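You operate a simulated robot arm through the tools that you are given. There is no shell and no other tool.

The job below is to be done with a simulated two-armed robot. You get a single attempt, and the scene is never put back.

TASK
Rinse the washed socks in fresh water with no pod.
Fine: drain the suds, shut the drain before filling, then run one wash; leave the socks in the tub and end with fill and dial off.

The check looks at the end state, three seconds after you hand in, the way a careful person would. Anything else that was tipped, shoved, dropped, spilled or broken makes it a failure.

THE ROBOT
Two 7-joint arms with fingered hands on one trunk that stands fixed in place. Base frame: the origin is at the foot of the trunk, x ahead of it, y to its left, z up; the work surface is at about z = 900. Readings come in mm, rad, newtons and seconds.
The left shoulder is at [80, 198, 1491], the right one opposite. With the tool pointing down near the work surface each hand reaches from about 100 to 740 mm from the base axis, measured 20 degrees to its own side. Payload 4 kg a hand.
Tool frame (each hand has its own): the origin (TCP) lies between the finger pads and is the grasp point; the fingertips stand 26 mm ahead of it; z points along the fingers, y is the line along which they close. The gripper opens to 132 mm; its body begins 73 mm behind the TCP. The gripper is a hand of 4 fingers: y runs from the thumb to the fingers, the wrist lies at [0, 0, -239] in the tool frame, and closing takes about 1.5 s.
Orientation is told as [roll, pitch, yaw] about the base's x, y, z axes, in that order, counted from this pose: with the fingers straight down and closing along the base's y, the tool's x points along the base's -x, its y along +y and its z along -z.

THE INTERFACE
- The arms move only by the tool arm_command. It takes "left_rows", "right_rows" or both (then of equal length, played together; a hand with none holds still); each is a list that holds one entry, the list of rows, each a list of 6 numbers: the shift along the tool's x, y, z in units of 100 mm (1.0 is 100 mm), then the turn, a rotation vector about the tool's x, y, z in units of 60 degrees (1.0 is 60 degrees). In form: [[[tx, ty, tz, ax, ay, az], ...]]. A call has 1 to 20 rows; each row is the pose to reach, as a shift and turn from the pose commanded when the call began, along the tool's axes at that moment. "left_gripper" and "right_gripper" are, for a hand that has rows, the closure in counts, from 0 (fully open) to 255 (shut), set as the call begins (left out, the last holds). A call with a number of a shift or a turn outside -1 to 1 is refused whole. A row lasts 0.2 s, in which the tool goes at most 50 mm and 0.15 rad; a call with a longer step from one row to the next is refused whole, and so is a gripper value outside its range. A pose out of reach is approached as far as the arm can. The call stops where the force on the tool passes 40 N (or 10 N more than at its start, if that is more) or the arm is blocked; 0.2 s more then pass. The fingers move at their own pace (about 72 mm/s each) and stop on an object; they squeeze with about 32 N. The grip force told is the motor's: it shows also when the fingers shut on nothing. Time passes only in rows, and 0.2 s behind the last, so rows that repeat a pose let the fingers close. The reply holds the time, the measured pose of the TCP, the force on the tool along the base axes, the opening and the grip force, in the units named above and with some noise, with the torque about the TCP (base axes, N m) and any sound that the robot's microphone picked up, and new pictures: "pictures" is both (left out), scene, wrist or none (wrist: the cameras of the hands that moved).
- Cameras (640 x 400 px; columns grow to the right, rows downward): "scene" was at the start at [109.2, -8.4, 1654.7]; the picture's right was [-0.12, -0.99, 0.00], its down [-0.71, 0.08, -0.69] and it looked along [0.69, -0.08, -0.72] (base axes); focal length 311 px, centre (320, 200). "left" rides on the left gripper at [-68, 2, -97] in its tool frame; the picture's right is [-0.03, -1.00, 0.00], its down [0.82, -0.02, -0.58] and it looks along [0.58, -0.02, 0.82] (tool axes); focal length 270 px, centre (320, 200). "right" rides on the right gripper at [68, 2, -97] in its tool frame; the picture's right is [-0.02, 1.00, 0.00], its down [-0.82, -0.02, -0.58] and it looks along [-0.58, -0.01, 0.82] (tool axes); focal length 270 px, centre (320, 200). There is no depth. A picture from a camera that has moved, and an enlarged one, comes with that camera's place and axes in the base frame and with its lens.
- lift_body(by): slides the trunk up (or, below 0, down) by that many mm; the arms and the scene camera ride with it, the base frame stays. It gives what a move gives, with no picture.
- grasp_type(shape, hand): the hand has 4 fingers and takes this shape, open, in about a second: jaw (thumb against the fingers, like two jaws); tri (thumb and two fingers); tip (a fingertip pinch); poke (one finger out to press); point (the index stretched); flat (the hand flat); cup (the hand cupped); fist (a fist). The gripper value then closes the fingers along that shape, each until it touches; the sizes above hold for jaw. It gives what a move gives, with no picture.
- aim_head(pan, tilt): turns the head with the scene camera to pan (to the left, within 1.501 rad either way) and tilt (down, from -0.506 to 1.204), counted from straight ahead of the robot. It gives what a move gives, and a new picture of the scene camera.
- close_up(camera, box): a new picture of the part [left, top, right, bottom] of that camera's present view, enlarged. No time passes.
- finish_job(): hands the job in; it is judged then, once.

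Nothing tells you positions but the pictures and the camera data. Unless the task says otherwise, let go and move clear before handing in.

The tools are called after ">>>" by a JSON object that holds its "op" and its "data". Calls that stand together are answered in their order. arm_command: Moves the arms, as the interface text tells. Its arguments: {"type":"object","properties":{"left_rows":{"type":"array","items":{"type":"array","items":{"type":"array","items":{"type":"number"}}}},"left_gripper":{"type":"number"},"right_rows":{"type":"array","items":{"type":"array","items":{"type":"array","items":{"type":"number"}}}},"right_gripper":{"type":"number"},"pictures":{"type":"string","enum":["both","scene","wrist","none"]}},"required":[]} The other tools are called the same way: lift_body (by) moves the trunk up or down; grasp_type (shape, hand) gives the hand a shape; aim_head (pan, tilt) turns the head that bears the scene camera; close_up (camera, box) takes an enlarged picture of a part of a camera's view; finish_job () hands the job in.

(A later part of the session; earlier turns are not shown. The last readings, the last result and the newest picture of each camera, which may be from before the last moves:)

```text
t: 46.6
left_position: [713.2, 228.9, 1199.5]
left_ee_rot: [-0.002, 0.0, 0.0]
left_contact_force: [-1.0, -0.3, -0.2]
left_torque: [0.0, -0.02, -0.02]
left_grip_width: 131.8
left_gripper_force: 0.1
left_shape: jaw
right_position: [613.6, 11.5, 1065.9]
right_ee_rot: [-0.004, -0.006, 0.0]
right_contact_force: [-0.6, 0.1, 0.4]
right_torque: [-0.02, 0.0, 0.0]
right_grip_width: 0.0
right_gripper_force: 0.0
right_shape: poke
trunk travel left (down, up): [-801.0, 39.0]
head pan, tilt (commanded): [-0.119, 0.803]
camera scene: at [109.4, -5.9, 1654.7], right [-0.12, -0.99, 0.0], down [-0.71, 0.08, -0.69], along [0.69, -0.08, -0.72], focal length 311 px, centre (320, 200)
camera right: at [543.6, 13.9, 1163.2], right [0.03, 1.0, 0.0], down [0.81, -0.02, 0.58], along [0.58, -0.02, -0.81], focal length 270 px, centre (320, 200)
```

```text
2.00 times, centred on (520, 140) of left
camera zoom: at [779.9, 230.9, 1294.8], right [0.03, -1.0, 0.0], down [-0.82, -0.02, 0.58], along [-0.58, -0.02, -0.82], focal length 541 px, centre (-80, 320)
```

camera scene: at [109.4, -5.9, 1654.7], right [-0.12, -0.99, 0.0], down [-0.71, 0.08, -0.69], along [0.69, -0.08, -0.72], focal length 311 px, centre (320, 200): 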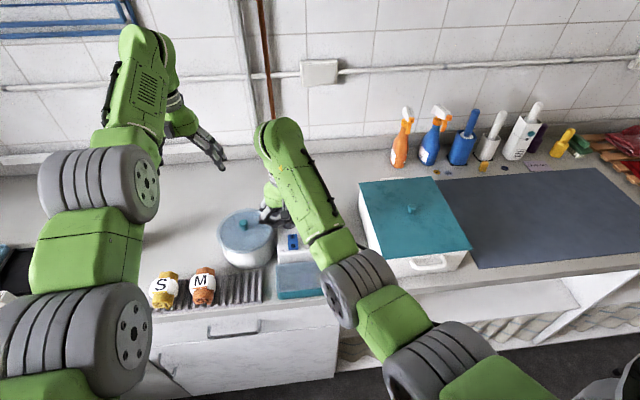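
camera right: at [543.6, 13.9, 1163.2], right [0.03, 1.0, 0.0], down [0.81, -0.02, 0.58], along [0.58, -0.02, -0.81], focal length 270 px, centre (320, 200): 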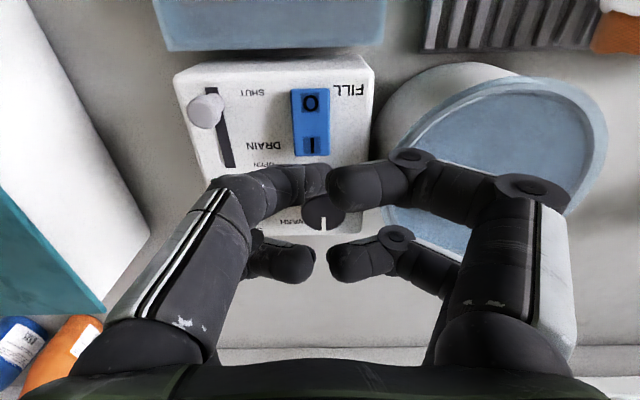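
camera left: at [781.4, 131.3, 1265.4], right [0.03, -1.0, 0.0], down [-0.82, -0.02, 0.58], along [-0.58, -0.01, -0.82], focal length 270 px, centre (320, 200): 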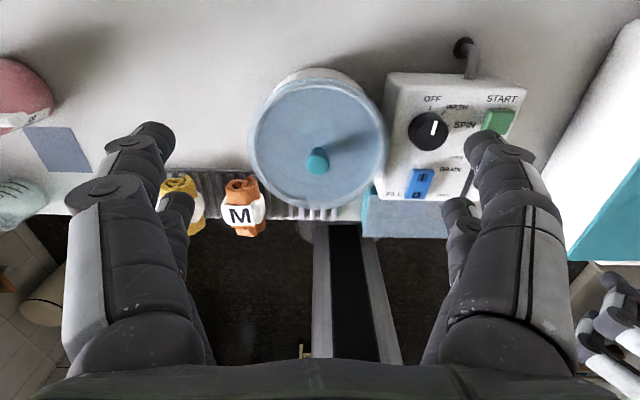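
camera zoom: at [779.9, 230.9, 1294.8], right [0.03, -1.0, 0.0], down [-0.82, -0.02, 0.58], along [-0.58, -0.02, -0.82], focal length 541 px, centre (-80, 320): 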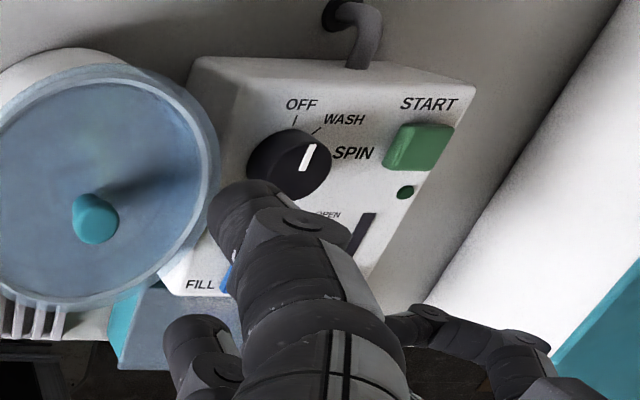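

The drain lever is confirmed at SHUT. The rocker's I mark is at about [624, 5]. I'll lower the finger to just above it and check.

>>> {"op": "arm_command", "data": {"right_rows": [[[-0.04, -0.05, 0.2, 0, 0, 0], [-0.04, -0.05, 0.4, 0, 0, 0]]], "pictures": "both"}}

>>> {"op": "close_up", "data": {"camera": "scene", "box": [260, 190, 350, 260]}}

>>> {"op": "close_up", "data": {"camera": "right", "box": [200, 60, 440, 240]}}

>>> {"op": "close_up", "data": {"camera": "left", "box": [400, 40, 640, 240]}}

```text
t: 47.2
left_position: [712.7, 227.9, 1198.6]
left_ee_rot: [0.0, 0.0, -0.001]
left_contact_force: [0.8, -0.7, -1.3]
left_torque: [0.04, 0.0, 0.0]
left_grip_width: 131.9
left_gripper_force: 0.1
left_shape: jaw
right_position: [618.0, 5.1, 1026.2]
right_ee_rot: [-0.002, -0.004, 0.002]
right_contact_force: [1.5, -0.6, 0.2]
right_torque: [0.03, 0.01, -0.01]
right_grip_width: 0.1
right_gripper_force: 0.0
right_shape: poke
trunk travel left (down, up): [-801.0, 39.0]
head pan, tilt (commanded): [-0.119, 0.803]
camera scene: at [109.9, -7.7, 1654.7], right [-0.12, -0.99, 0.0], down [-0.71, 0.08, -0.69], along [0.69, -0.08, -0.72], focal length 311 px, centre (320, 200)
camera right: at [548.8, 7.4, 1123.4], right [0.02, 1.0, 0.0], down [0.81, -0.02, 0.58], along [0.58, -0.02, -0.81], focal length 270 px, centre (320, 200)
```

scene: 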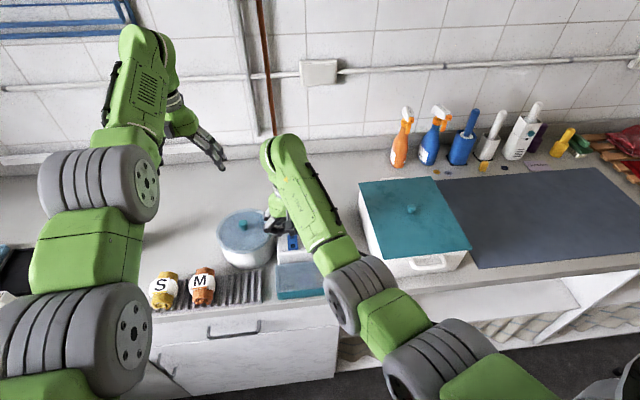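
right: 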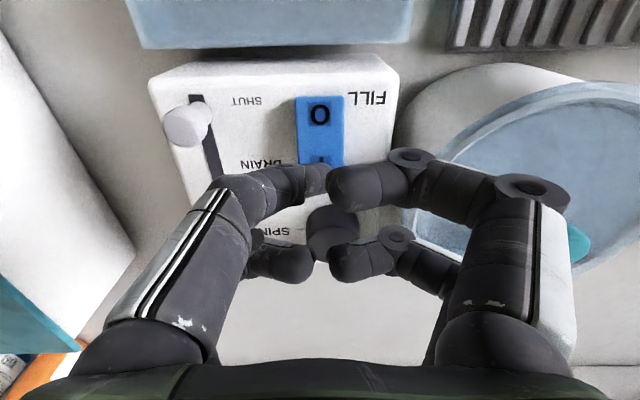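

```text
5.71 times, centred on (305, 225) of scene
camera zoom: at [109.9, -7.7, 1654.7], right [-0.12, -0.99, 0.0], down [-0.71, 0.08, -0.69], along [0.69, -0.08, -0.72], focal length 1776 px, centre (406, 57)
```

zoom: 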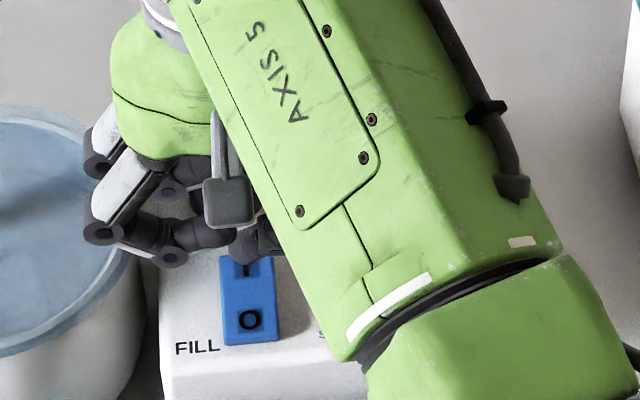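

```text
2.22 times, centred on (320, 150) of right
camera zoom: at [548.8, 7.4, 1123.4], right [0.02, 1.0, 0.0], down [0.81, -0.02, 0.58], along [0.58, -0.02, -0.81], focal length 601 px, centre (320, 311)
```

zoom: 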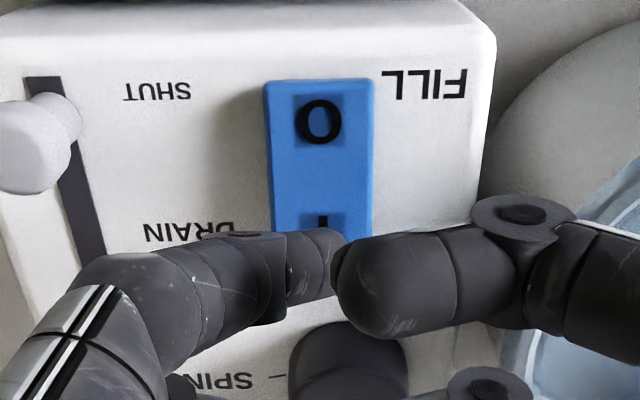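

```text
2.00 times, centred on (520, 140) of left
camera zoom: at [780.2, 229.6, 1294.9], right [0.03, -1.0, 0.0], down [-0.82, -0.02, 0.58], along [-0.58, -0.02, -0.82], focal length 541 px, centre (-80, 320)
```

zoom: 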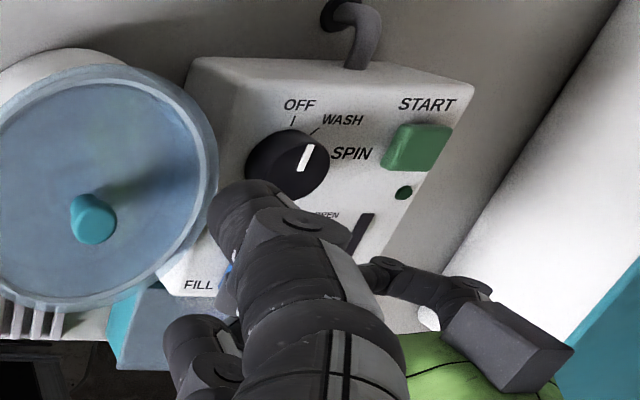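

The tip is at about [627, 6], right over the I end. I'll shift it 3 mm toward the robot and press down slowly.

>>> {"op": "arm_command", "data": {"right_rows": [[[0.03, 0.0, 0.02, 0, 0, 0], [0.03, 0.0, 0.04, 0, 0, 0], [0.03, 0.0, 0.06, 0, 0, 0], [0.03, 0.0, 0.08, 0, 0, 0]]], "pictures": "wrist"}}

>>> {"op": "close_up", "data": {"camera": "right", "box": [200, 60, 440, 240]}}

>>> {"op": "close_up", "data": {"camera": "scene", "box": [270, 210, 330, 260]}}

```text
t: 48.2
left_position: [712.0, 226.5, 1199.7]
left_ee_rot: [0.0, 0.0, 0.001]
left_contact_force: [0.0, -0.2, 0.0]
left_torque: [-0.06, 0.0, -0.01]
left_grip_width: 132.1
left_gripper_force: 0.1
left_shape: jaw
right_position: [613.8, 2.9, 1018.6]
right_ee_rot: [-0.001, -0.005, 0.0]
right_contact_force: [-0.4, 0.2, -0.1]
right_torque: [-0.03, -0.01, -0.02]
right_grip_width: 0.3
right_gripper_force: 0.0
right_shape: poke
trunk travel left (down, up): [-801.0, 39.0]
head pan, tilt (commanded): [-0.119, 0.803]
camera right: at [544.8, 4.9, 1115.5], right [0.02, 1.0, 0.0], down [0.81, -0.02, 0.58], along [0.58, -0.01, -0.81], focal length 270 px, centre (320, 200)
```

right: 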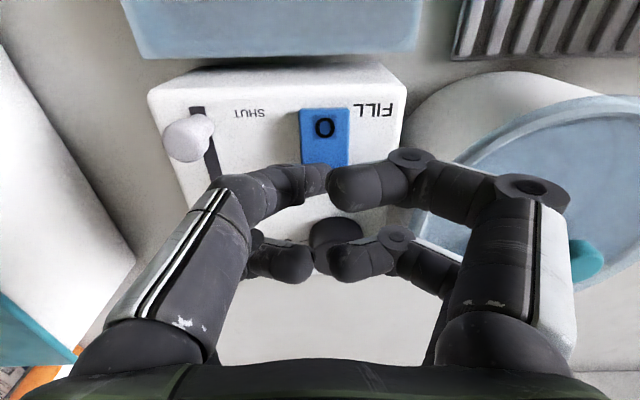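

```text
2.22 times, centred on (320, 150) of right
camera zoom: at [544.8, 4.9, 1115.5], right [0.02, 1.0, 0.0], down [0.81, -0.02, 0.58], along [0.58, -0.01, -0.81], focal length 601 px, centre (320, 311)
```

zoom: 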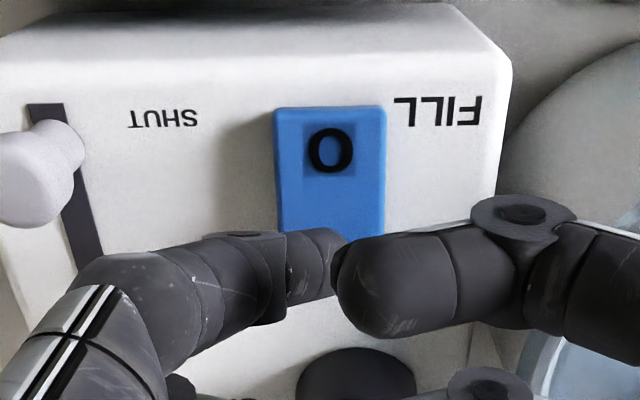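

```text
8.00 times, centred on (300, 235) of scene
camera zoom: at [109.2, -8.6, 1654.7], right [-0.12, -0.99, 0.0], down [-0.71, 0.08, -0.69], along [0.69, -0.08, -0.72], focal length 2486 px, centre (480, -80)
```

zoom: 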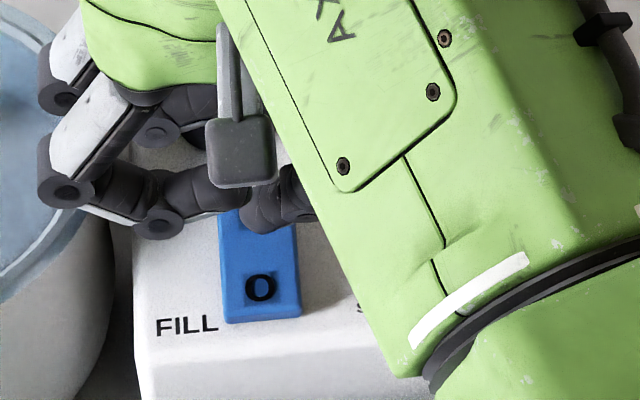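

There's no contact yet, so the rocker surface is a bit lower. I'll keep pressing down in small steps.

>>> {"op": "arm_command", "data": {"right_rows": [[[0.0, 0.03, 0.02, 0, 0, 0], [0.0, 0.03, 0.04, 0, 0, 0], [0.0, 0.03, 0.06, 0, 0, 0], [0.0, 0.03, 0.08, 0, 0, 0], [0.0, 0.03, 0.08, 0, 0, 0]]], "pictures": "wrist"}}

>>> {"op": "close_up", "data": {"camera": "right", "box": [200, 60, 440, 240]}}

>>> {"op": "close_up", "data": {"camera": "scene", "box": [270, 210, 330, 260]}}

```text
t: 49.4
left_position: [711.0, 227.6, 1200.7]
left_ee_rot: [-0.001, -0.001, -0.001]
left_contact_force: [0.0, -0.5, 0.5]
left_torque: [-0.02, -0.04, 0.02]
left_grip_width: 131.8
left_gripper_force: 0.1
left_shape: jaw
right_position: [614.8, 5.9, 1012.3]
right_ee_rot: [0.0, -0.012, -0.001]
right_contact_force: [4.6, -0.6, 14.7]
right_torque: [-0.01, -0.1, 0.01]
right_grip_width: 0.0
right_gripper_force: 0.0
right_shape: poke
trunk travel left (down, up): [-801.0, 39.0]
head pan, tilt (commanded): [-0.119, 0.803]
camera right: at [544.3, 7.3, 1109.9], right [0.02, 1.0, 0.0], down [0.81, -0.02, 0.59], along [0.59, -0.01, -0.81], focal length 270 px, centre (320, 200)
```

right: 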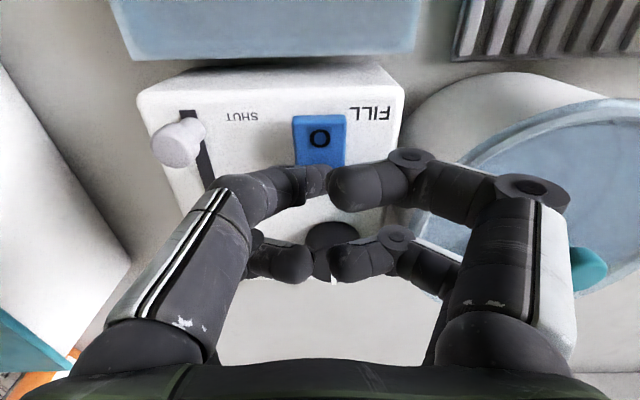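

```text
2.22 times, centred on (320, 150) of right
camera zoom: at [544.3, 7.3, 1109.9], right [0.02, 1.0, 0.0], down [0.81, -0.02, 0.59], along [0.59, -0.01, -0.81], focal length 601 px, centre (320, 311)
```

zoom: 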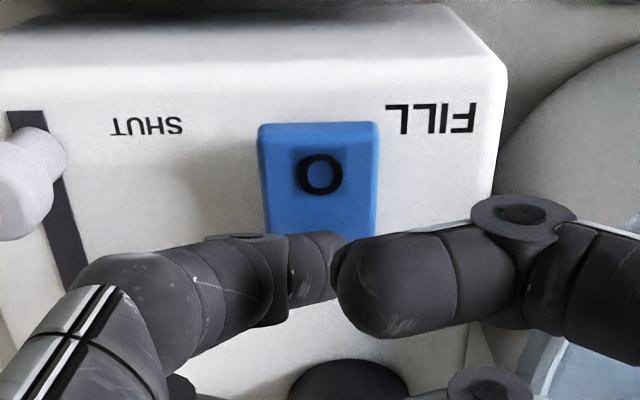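

```text
8.00 times, centred on (300, 235) of scene
camera zoom: at [107.6, -8.6, 1655.0], right [-0.12, -0.99, 0.0], down [-0.71, 0.08, -0.7], along [0.69, -0.08, -0.72], focal length 2486 px, centre (480, -80)
```

zoom: 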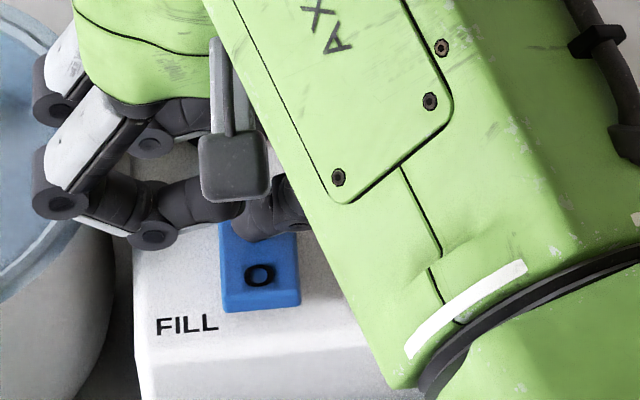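

The rocker has tipped: the O end is now raised, so filling has begun. I'll lift off at once to confirm it holds, and stay close to switch it off in time.

>>> {"op": "arm_command", "data": {"right_rows": [[[0.0, 0.0, -0.15, 0, 0, 0], [0.15, 0.0, -0.3, 0, 0, 0]]], "pictures": "wrist"}}

>>> {"op": "close_up", "data": {"camera": "scene", "box": [210, 190, 350, 290]}}

>>> {"op": "close_up", "data": {"camera": "left", "box": [330, 40, 550, 220]}}

```text
t: 50.0
left_position: [710.6, 228.3, 1199.2]
left_ee_rot: [-0.001, -0.001, 0.0]
left_contact_force: [-0.6, 1.1, -0.6]
left_torque: [0.06, -0.02, 0.02]
left_grip_width: 131.7
left_gripper_force: 0.1
left_shape: jaw
right_position: [596.9, 4.8, 1039.3]
right_ee_rot: [-0.002, -0.004, 0.0]
right_contact_force: [-0.3, 0.3, 0.0]
right_torque: [0.0, -0.02, -0.01]
right_grip_width: 0.2
right_gripper_force: 0.0
right_shape: poke
trunk travel left (down, up): [-801.0, 39.0]
head pan, tilt (commanded): [-0.119, 0.803]
camera right: at [527.9, 7.6, 1136.9], right [0.02, 1.0, 0.0], down [0.81, -0.02, 0.58], along [0.58, -0.02, -0.81], focal length 270 px, centre (320, 200)
```

right: 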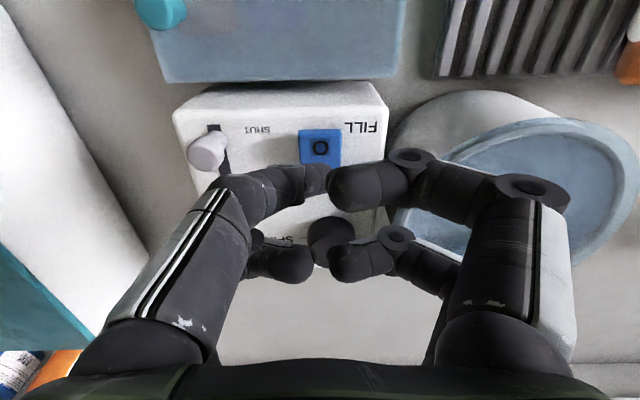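

```text
4.00 times, centred on (280, 240) of scene
camera zoom: at [107.9, -8.6, 1654.7], right [-0.12, -0.99, 0.0], down [-0.71, 0.08, -0.7], along [0.69, -0.08, -0.72], focal length 1243 px, centre (480, 40)
```

zoom: 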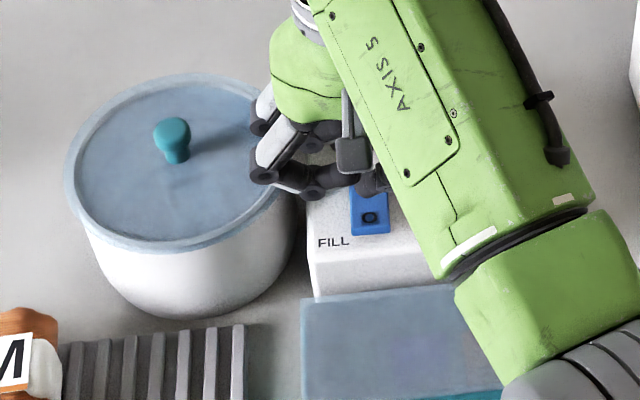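

```text
2.22 times, centred on (440, 130) of left
camera zoom: at [778.7, 228.9, 1296.0], right [0.03, -1.0, 0.0], down [-0.82, -0.02, 0.58], along [-0.58, -0.02, -0.82], focal length 601 px, centre (53, 356)
```

zoom: 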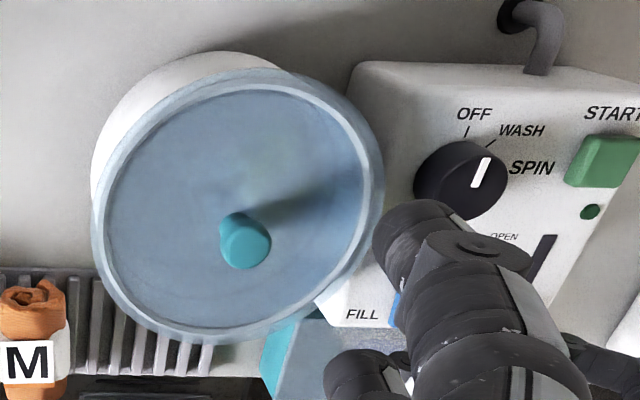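

Filling is on. I'll hover over the O end, ready to stop it, and watch the water level through the lid.

>>> {"op": "arm_command", "data": {"right_rows": [[[0.1, 0.01, 0.0, 0, 0, 0], [0.1, 0.01, 0.03, 0, 0, 0]]], "pictures": "none"}}

>>> {"op": "close_up", "data": {"camera": "left", "box": [350, 55, 470, 165]}}

>>> {"op": "close_up", "data": {"camera": "scene", "box": [212, 200, 302, 272]}}

>>> {"op": "close_up", "data": {"camera": "right", "box": [200, 60, 440, 240]}}

```text
t: 50.6
left_position: [713.0, 226.9, 1200.1]
left_ee_rot: [-0.001, -0.001, 0.0]
left_contact_force: [0.0, 0.0, 0.3]
left_torque: [0.02, -0.03, -0.01]
left_grip_width: 132.0
left_gripper_force: 0.0
left_shape: jaw
right_position: [588.1, 6.5, 1036.7]
right_ee_rot: [-0.003, -0.004, 0.0]
right_contact_force: [0.3, -0.3, -0.5]
right_torque: [0.02, 0.0, 0.04]
right_grip_width: 0.0
right_gripper_force: 0.1
right_shape: poke
trunk travel left (down, up): [-801.0, 39.0]
head pan, tilt (commanded): [-0.119, 0.803]
```

```text
3.64 times, centred on (410, 110) of left
camera zoom: at [779.7, 229.0, 1295.4], right [0.03, -1.0, 0.0], down [-0.82, -0.02, 0.58], along [-0.58, -0.02, -0.82], focal length 983 px, centre (-7, 527)
```

zoom: 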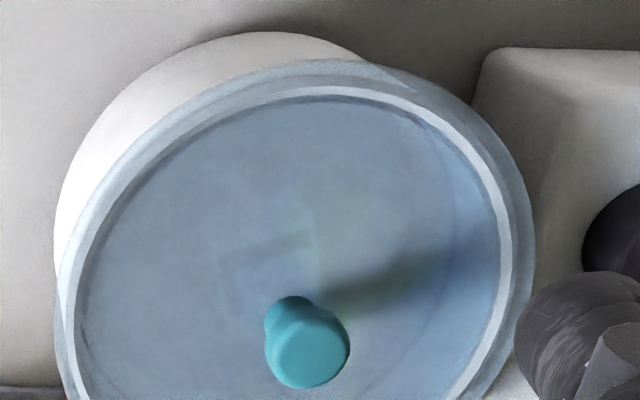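

```text
5.56 times, centred on (257, 236) of scene
camera zoom: at [109.2, -8.4, 1654.7], right [-0.12, -0.99, 0.0], down [-0.71, 0.08, -0.69], along [0.69, -0.08, -0.72], focal length 1726 px, centre (670, 0)
```

zoom: 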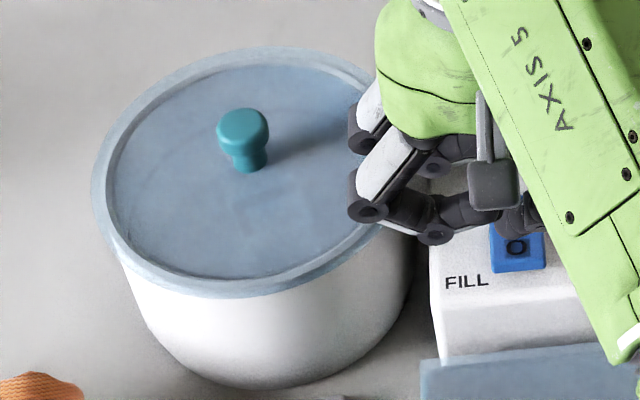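

```text
2.22 times, centred on (320, 150) of right
camera zoom: at [519.0, 9.0, 1134.0], right [0.02, 1.0, 0.0], down [0.81, -0.02, 0.58], along [0.58, -0.01, -0.81], focal length 601 px, centre (320, 311)
```

zoom: 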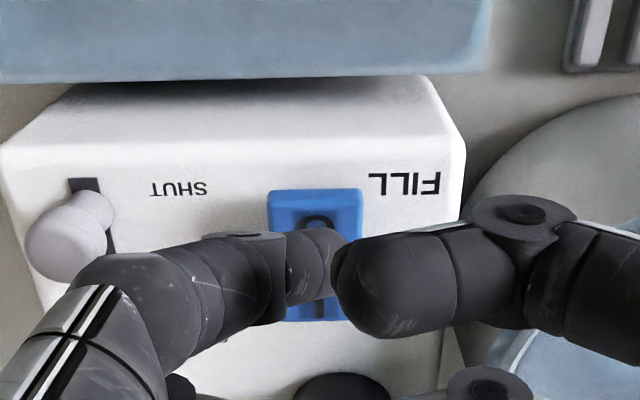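

The rocker has stayed at I. I can see the green sock roll and its label faintly through the lid, so I'll use that as a level gauge and check about every second.

>>> {"op": "arm_command", "data": {"right_rows": [[[0, 0, 0, 0, 0, 0], [0, 0, 0, 0, 0, 0], [0, 0, 0, 0, 0, 0], [0, 0, 0, 0, 0, 0]]], "pictures": "none"}}

>>> {"op": "close_up", "data": {"camera": "left", "box": [350, 55, 470, 165]}}

>>> {"op": "arm_command", "data": {"right_rows": [[[0, 0, 0, 0, 0, 0], [0, 0, 0, 0, 0, 0], [0, 0, 0, 0, 0, 0], [0, 0, 0, 0, 0, 0]]], "pictures": "none"}}

>>> {"op": "close_up", "data": {"camera": "left", "box": [350, 55, 470, 165]}}

```text
t: 51.6
left_position: [712.2, 228.0, 1199.5]
left_ee_rot: [-0.001, 0.001, -0.001]
left_contact_force: [0.0, -0.2, -0.3]
left_torque: [0.01, 0.02, 0.01]
left_grip_width: 131.8
left_gripper_force: 0.1
left_shape: jaw
right_position: [588.0, 6.0, 1037.1]
right_ee_rot: [-0.002, -0.005, 0.0]
right_contact_force: [1.1, 0.6, 0.7]
right_torque: [0.02, -0.01, 0.01]
right_grip_width: 0.1
right_gripper_force: 0.1
right_shape: poke
trunk travel left (down, up): [-801.0, 39.0]
head pan, tilt (commanded): [-0.119, 0.803]
```

```text
3.64 times, centred on (410, 110) of left
camera zoom: at [779.8, 229.0, 1295.3], right [0.03, -1.0, 0.0], down [-0.82, -0.02, 0.58], along [-0.58, -0.02, -0.82], focal length 983 px, centre (-7, 527)
```

zoom: 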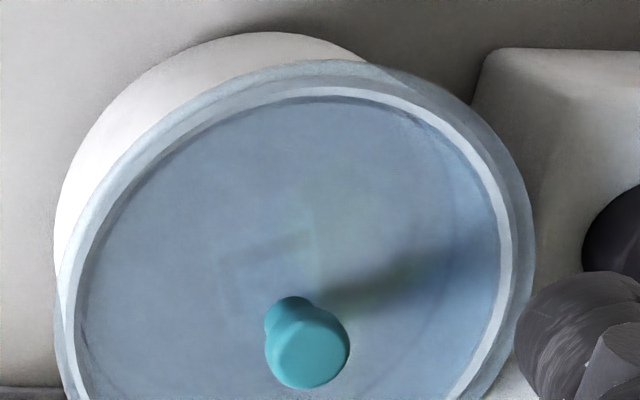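

```text
t: 52.6
left_position: [712.4, 226.9, 1199.5]
left_ee_rot: [0.0, 0.0, -0.002]
left_contact_force: [1.1, -0.2, -0.2]
left_torque: [0.01, 0.0, 0.02]
left_grip_width: 132.0
left_gripper_force: 0.1
left_shape: jaw
right_position: [588.4, 6.7, 1037.2]
right_ee_rot: [-0.001, -0.004, 0.0]
right_contact_force: [0.2, -0.4, 0.0]
right_torque: [0.02, 0.0, -0.01]
right_grip_width: 0.2
right_gripper_force: 0.0
right_shape: poke
trunk travel left (down, up): [-801.0, 39.0]
head pan, tilt (commanded): [-0.119, 0.803]
```

```text
3.64 times, centred on (410, 110) of left
camera zoom: at [779.8, 229.0, 1295.3], right [0.03, -1.0, 0.0], down [-0.82, -0.02, 0.58], along [-0.58, -0.02, -0.82], focal length 983 px, centre (-7, 527)
```

zoom: 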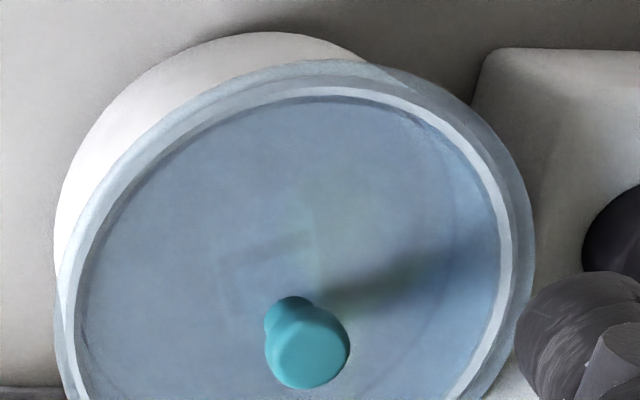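

>>> {"op": "arm_command", "data": {"right_rows": [[[0, 0, 0, 0, 0, 0], [0, 0, 0, 0, 0, 0], [0, 0, 0, 0, 0, 0], [0, 0, 0, 0, 0, 0]]], "pictures": "none"}}

>>> {"op": "close_up", "data": {"camera": "left", "box": [350, 55, 470, 165]}}

>>> {"op": "close_up", "data": {"camera": "scene", "box": [212, 200, 302, 272]}}

```text
t: 53.6
left_position: [712.9, 226.8, 1199.2]
left_ee_rot: [-0.001, -0.001, -0.001]
left_contact_force: [-0.2, 0.5, -0.4]
left_torque: [-0.01, 0.0, 0.0]
left_grip_width: 132.0
left_gripper_force: 0.1
left_shape: jaw
right_position: [588.1, 6.3, 1036.5]
right_ee_rot: [-0.001, -0.004, -0.001]
right_contact_force: [0.0, 0.7, -0.3]
right_torque: [0.02, -0.01, 0.0]
right_grip_width: 0.1
right_gripper_force: 0.0
right_shape: poke
trunk travel left (down, up): [-801.0, 39.0]
head pan, tilt (commanded): [-0.119, 0.803]
```

```text
3.64 times, centred on (410, 110) of left
camera zoom: at [779.8, 229.0, 1295.3], right [0.03, -1.0, 0.0], down [-0.82, -0.02, 0.58], along [-0.58, -0.02, -0.82], focal length 983 px, centre (-7, 527)
```

zoom: 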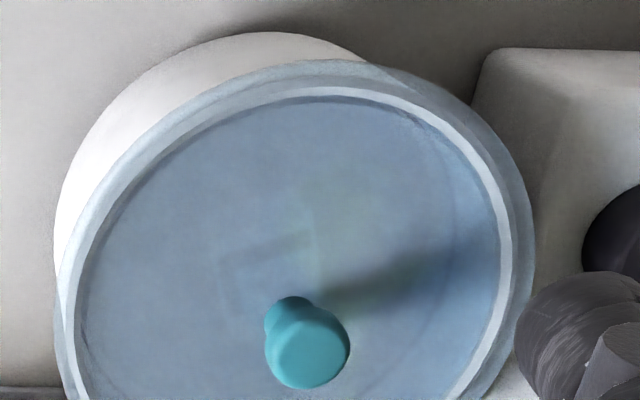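

```text
5.56 times, centred on (257, 236) of scene
camera zoom: at [109.3, -8.4, 1654.7], right [-0.12, -0.99, 0.0], down [-0.71, 0.08, -0.69], along [0.69, -0.08, -0.72], focal length 1726 px, centre (670, 0)
```

zoom: 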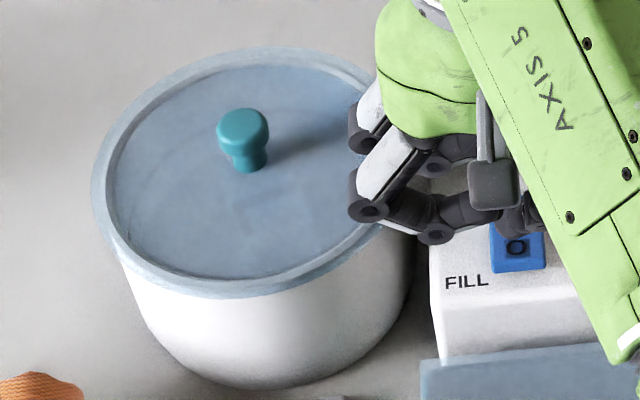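

>>> {"op": "close_up", "data": {"camera": "left", "box": [400, 70, 460, 130]}}

>>> {"op": "arm_command", "data": {"right_rows": [[[0, 0, 0, 0, 0, 0], [0, 0, 0, 0, 0, 0], [0, 0, 0, 0, 0, 0], [0, 0, 0, 0, 0, 0]]], "pictures": "none"}}

>>> {"op": "close_up", "data": {"camera": "left", "box": [400, 70, 460, 130]}}

>>> {"op": "close_up", "data": {"camera": "left", "box": [350, 55, 470, 165]}}

```text
6.67 times, centred on (430, 100) of left
camera zoom: at [779.8, 229.0, 1295.3], right [0.03, -1.0, 0.0], down [-0.82, -0.02, 0.58], along [-0.58, -0.02, -0.82], focal length 1802 px, centre (-413, 867)
```

zoom: 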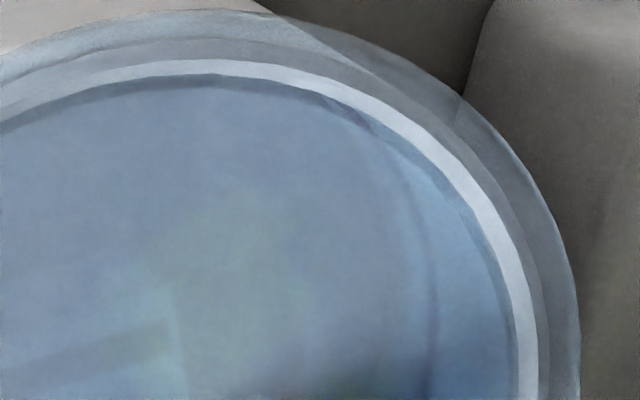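

```text
t: 54.6
left_position: [713.0, 227.9, 1198.8]
left_ee_rot: [-0.001, 0.001, 0.0]
left_contact_force: [-0.3, -0.1, -0.9]
left_torque: [0.0, 0.01, 0.01]
left_grip_width: 131.9
left_gripper_force: 0.1
left_shape: jaw
right_position: [588.5, 7.0, 1036.8]
right_ee_rot: [-0.002, -0.006, 0.001]
right_contact_force: [0.0, -0.5, 0.2]
right_torque: [0.0, -0.01, 0.03]
right_grip_width: 0.0
right_gripper_force: 0.1
right_shape: poke
trunk travel left (down, up): [-801.0, 39.0]
head pan, tilt (commanded): [-0.119, 0.803]
```

```text
6.67 times, centred on (430, 100) of left
camera zoom: at [779.8, 229.0, 1295.3], right [0.03, -1.0, 0.0], down [-0.82, -0.02, 0.58], along [-0.58, -0.02, -0.82], focal length 1802 px, centre (-413, 867)
```

zoom: 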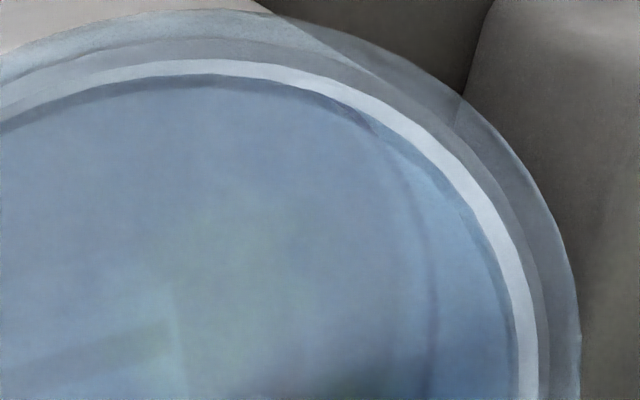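

```text
3.64 times, centred on (410, 110) of left
camera zoom: at [779.8, 229.0, 1295.3], right [0.03, -1.0, 0.0], down [-0.82, -0.02, 0.58], along [-0.58, -0.02, -0.82], focal length 983 px, centre (-7, 527)
```

zoom: 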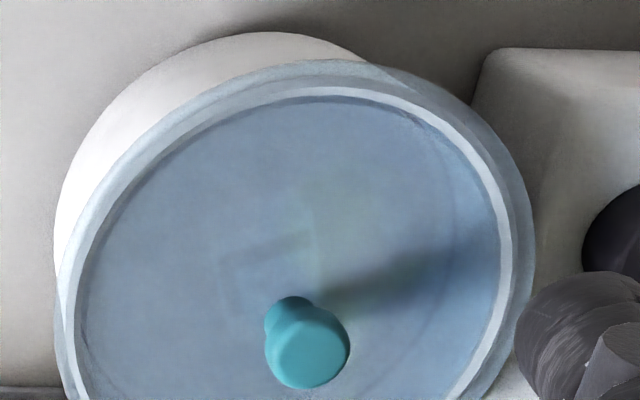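

>>> {"op": "close_up", "data": {"camera": "left", "box": [350, 110, 460, 190]}}

>>> {"op": "arm_command", "data": {"right_rows": [[[0, 0, 0, 0, 0, 0], [0, 0, 0, 0, 0, 0], [0, 0, 0, 0, 0, 0], [0, 0, 0, 0, 0, 0]]], "pictures": "none"}}

>>> {"op": "close_up", "data": {"camera": "left", "box": [350, 110, 460, 190]}}

>>> {"op": "close_up", "data": {"camera": "left", "box": [400, 70, 460, 130]}}

```text
5.00 times, centred on (405, 150) of left
camera zoom: at [779.8, 229.0, 1295.3], right [0.03, -1.0, 0.0], down [-0.82, -0.02, 0.58], along [-0.58, -0.02, -0.82], focal length 1351 px, centre (-105, 450)
```

zoom: 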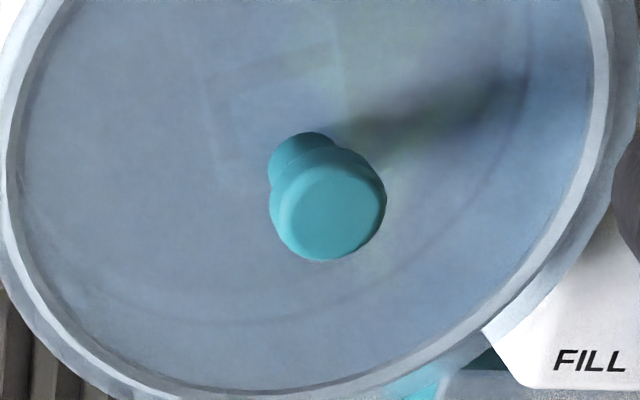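

```text
t: 55.6
left_position: [712.1, 227.3, 1199.9]
left_ee_rot: [0.0, 0.0, 0.0]
left_contact_force: [0.4, 0.0, 0.6]
left_torque: [-0.02, 0.02, 0.01]
left_grip_width: 131.9
left_gripper_force: 0.1
left_shape: jaw
right_position: [589.5, 7.5, 1037.4]
right_ee_rot: [-0.002, -0.004, -0.001]
right_contact_force: [-0.1, 0.7, -0.3]
right_torque: [0.02, 0.03, -0.01]
right_grip_width: 0.1
right_gripper_force: 0.0
right_shape: poke
trunk travel left (down, up): [-801.0, 39.0]
head pan, tilt (commanded): [-0.119, 0.803]
```

```text
5.00 times, centred on (405, 150) of left
camera zoom: at [779.8, 229.0, 1295.3], right [0.03, -1.0, 0.0], down [-0.82, -0.02, 0.58], along [-0.58, -0.02, -0.82], focal length 1351 px, centre (-105, 450)
```

zoom: 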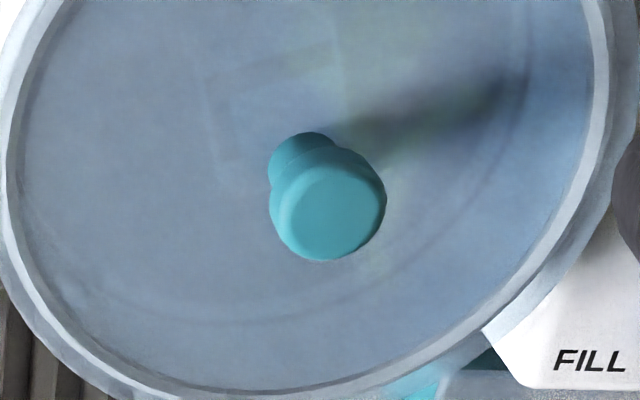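

```text
6.67 times, centred on (430, 100) of left
camera zoom: at [779.8, 229.0, 1295.3], right [0.03, -1.0, 0.0], down [-0.82, -0.02, 0.58], along [-0.58, -0.02, -0.82], focal length 1802 px, centre (-413, 867)
```

zoom: 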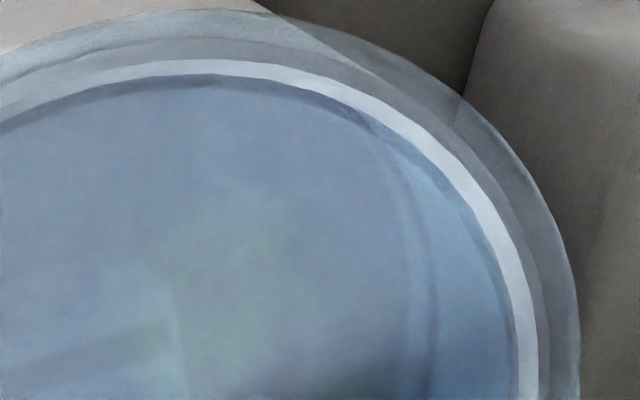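

>>> {"op": "close_up", "data": {"camera": "scene", "box": [212, 200, 284, 272]}}

>>> {"op": "close_up", "data": {"camera": "scene", "box": [222, 205, 276, 250]}}

>>> {"op": "close_up", "data": {"camera": "right", "box": [400, 60, 640, 240]}}

```text
5.56 times, centred on (248, 236) of scene
camera zoom: at [109.3, -8.4, 1654.7], right [-0.12, -0.99, 0.0], down [-0.71, 0.08, -0.69], along [0.69, -0.08, -0.72], focal length 1726 px, centre (720, 0)
```

zoom: 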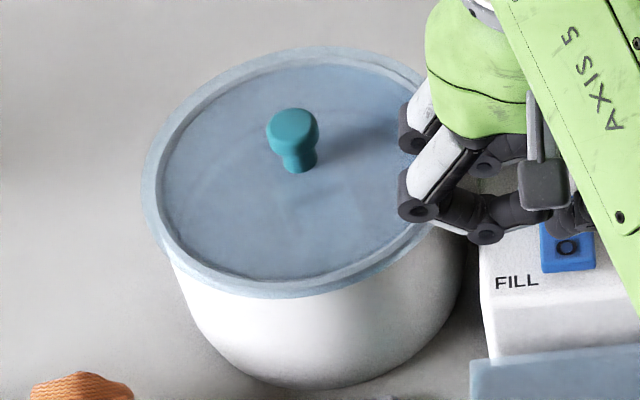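

```text
8.89 times, centred on (249, 228) of scene
camera zoom: at [109.3, -8.4, 1654.7], right [-0.12, -0.99, 0.0], down [-0.71, 0.08, -0.69], along [0.69, -0.08, -0.72], focal length 2762 px, centre (951, -44)
```

zoom: 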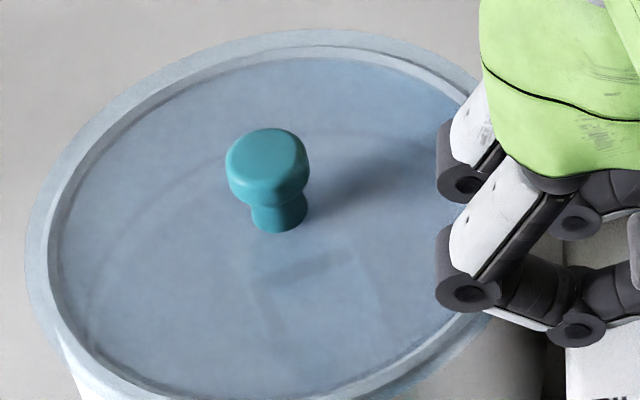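

```text
2.22 times, centred on (520, 150) of right
camera zoom: at [519.3, 8.8, 1134.0], right [0.02, 1.0, 0.0], down [0.81, -0.02, 0.58], along [0.58, -0.02, -0.81], focal length 601 px, centre (-124, 311)
```

zoom: 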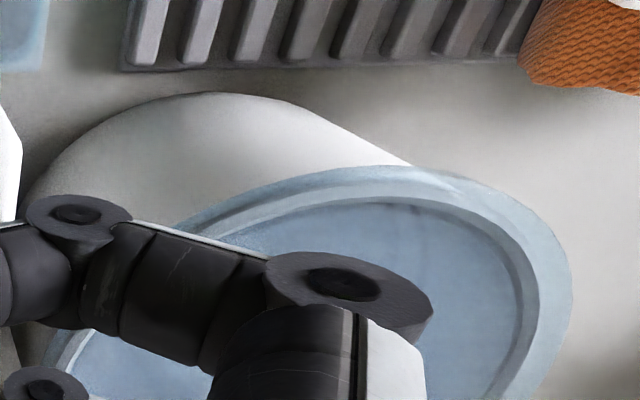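

In the scene close-up I can now make out an arc and the sock label inside the tub. I'll track that arc as the water gauge.

>>> {"op": "arm_command", "data": {"right_rows": [[[0, 0, 0, 0, 0, 0], [0, 0, 0, 0, 0, 0], [0, 0, 0, 0, 0, 0], [0, 0, 0, 0, 0, 0]]], "pictures": "none"}}

>>> {"op": "close_up", "data": {"camera": "scene", "box": [222, 205, 276, 250]}}

>>> {"op": "close_up", "data": {"camera": "left", "box": [350, 110, 460, 190]}}

```text
t: 56.6
left_position: [711.8, 227.7, 1198.5]
left_ee_rot: [0.001, 0.0, 0.0]
left_contact_force: [0.3, -0.3, 0.5]
left_torque: [0.0, -0.01, 0.02]
left_grip_width: 132.0
left_gripper_force: 0.2
left_shape: jaw
right_position: [588.3, 6.6, 1037.4]
right_ee_rot: [-0.001, -0.004, -0.001]
right_contact_force: [0.8, -0.3, 0.2]
right_torque: [0.0, 0.01, -0.03]
right_grip_width: 0.0
right_gripper_force: 0.0
right_shape: poke
trunk travel left (down, up): [-801.0, 39.0]
head pan, tilt (commanded): [-0.119, 0.803]
```

```text
8.89 times, centred on (249, 228) of scene
camera zoom: at [109.3, -8.4, 1654.7], right [-0.12, -0.99, 0.0], down [-0.71, 0.08, -0.69], along [0.69, -0.08, -0.72], focal length 2762 px, centre (951, -44)
```

zoom: 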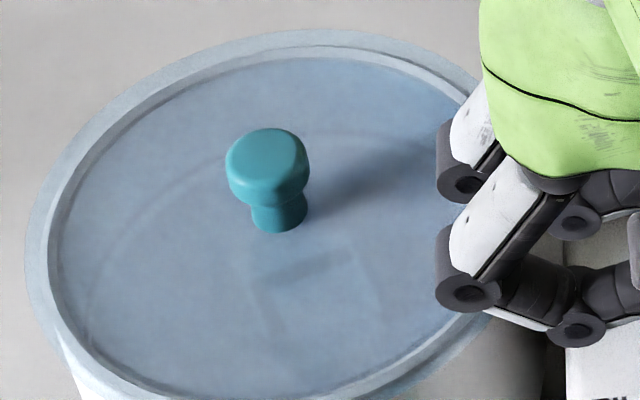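

```text
5.00 times, centred on (405, 150) of left
camera zoom: at [779.8, 229.0, 1295.3], right [0.03, -1.0, 0.0], down [-0.82, -0.02, 0.58], along [-0.58, -0.02, -0.82], focal length 1351 px, centre (-105, 450)
```

zoom: 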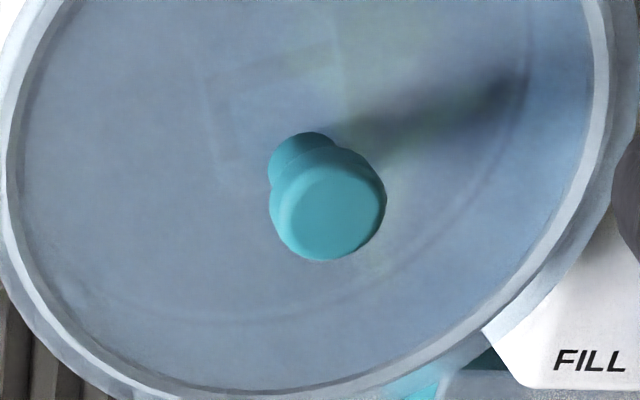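

The arc isn't changing, so it's a fixed feature of the tub and not a usable gauge. To avoid any overflow I'll switch the fill off now and then inspect the level properly. Pressing the O end.

>>> {"op": "arm_command", "data": {"right_rows": [[[0.02, 0.0, 0.08, 0, 0, 0], [0.02, 0.0, 0.14, 0, 0, 0], [0.02, 0.0, 0.17, 0, 0, 0], [0.02, 0.0, 0.2, 0, 0, 0], [0.02, 0.0, 0.22, 0, 0, 0], [0.02, 0.0, 0.24, 0, 0, 0], [0.02, 0.0, 0.26, 0, 0, 0]]], "pictures": "wrist"}}

>>> {"op": "close_up", "data": {"camera": "right", "box": [200, 60, 440, 240]}}

>>> {"op": "close_up", "data": {"camera": "scene", "box": [270, 210, 330, 260]}}

```text
t: 58.2
left_position: [712.1, 226.5, 1199.1]
left_ee_rot: [0.0, 0.0, -0.001]
left_contact_force: [-0.2, 0.4, 0.0]
left_torque: [-0.01, 0.01, 0.01]
left_grip_width: 132.0
left_gripper_force: 0.0
left_shape: jaw
right_position: [586.0, 6.0, 1011.4]
right_ee_rot: [-0.002, -0.003, 0.002]
right_contact_force: [-0.1, -0.1, 0.3]
right_torque: [0.0, -0.03, -0.02]
right_grip_width: 0.1
right_gripper_force: 0.0
right_shape: poke
trunk travel left (down, up): [-801.0, 39.0]
head pan, tilt (commanded): [-0.119, 0.803]
camera right: at [518.2, 9.0, 1108.3], right [0.02, 1.0, 0.0], down [0.81, -0.02, 0.58], along [0.58, -0.01, -0.81], focal length 270 px, centre (320, 200)
```

right: 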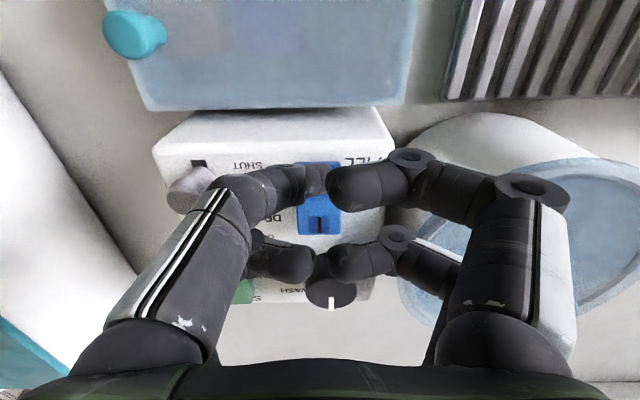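

```text
2.22 times, centred on (320, 150) of right
camera zoom: at [518.2, 9.0, 1108.3], right [0.02, 1.0, 0.0], down [0.81, -0.02, 0.58], along [0.58, -0.01, -0.81], focal length 601 px, centre (320, 311)
```

zoom: 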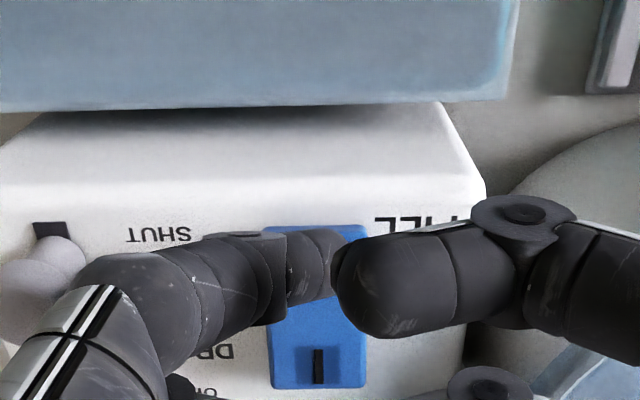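

```text
8.00 times, centred on (300, 235) of scene
camera zoom: at [109.1, -8.5, 1654.7], right [-0.12, -0.99, 0.0], down [-0.71, 0.08, -0.69], along [0.69, -0.08, -0.72], focal length 2486 px, centre (480, -80)
```

zoom: 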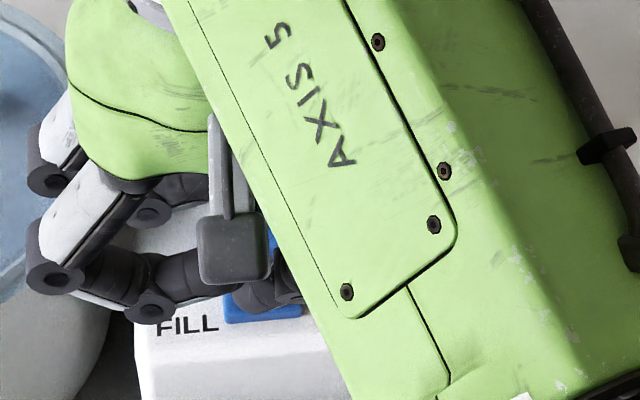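

The I end looks raised again, but there's no reaction force yet, so I'll press a few more mm to make sure it has switched over.

>>> {"op": "arm_command", "data": {"right_rows": [[[0.0, 0.0, 0.015, 0, 0, 0], [0.0, 0.0, 0.03, 0, 0, 0], [0.0, 0.0, 0.045, 0, 0, 0]]], "pictures": "none"}}

>>> {"op": "close_up", "data": {"camera": "right", "box": [200, 60, 440, 240]}}

```text
t: 59.0
left_position: [710.3, 226.4, 1200.9]
left_ee_rot: [0.001, -0.001, 0.001]
left_contact_force: [-0.2, -0.5, -0.4]
left_torque: [0.0, -0.01, -0.04]
left_grip_width: 132.0
left_gripper_force: 0.0
left_shape: jaw
right_position: [586.9, 5.8, 1011.1]
right_ee_rot: [-0.001, -0.015, 0.001]
right_contact_force: [-0.8, -1.2, 22.4]
right_torque: [-0.02, 0.05, -0.02]
right_grip_width: 0.0
right_gripper_force: 0.1
right_shape: poke
trunk travel left (down, up): [-801.0, 39.0]
head pan, tilt (commanded): [-0.119, 0.803]
```

```text
2.22 times, centred on (320, 150) of right
camera zoom: at [517.1, 8.4, 1107.0], right [0.02, 1.0, 0.0], down [0.81, -0.02, 0.59], along [0.59, -0.01, -0.81], focal length 601 px, centre (320, 311)
```

zoom: 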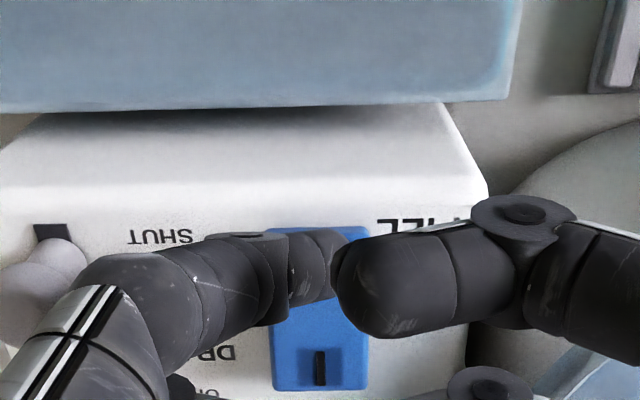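

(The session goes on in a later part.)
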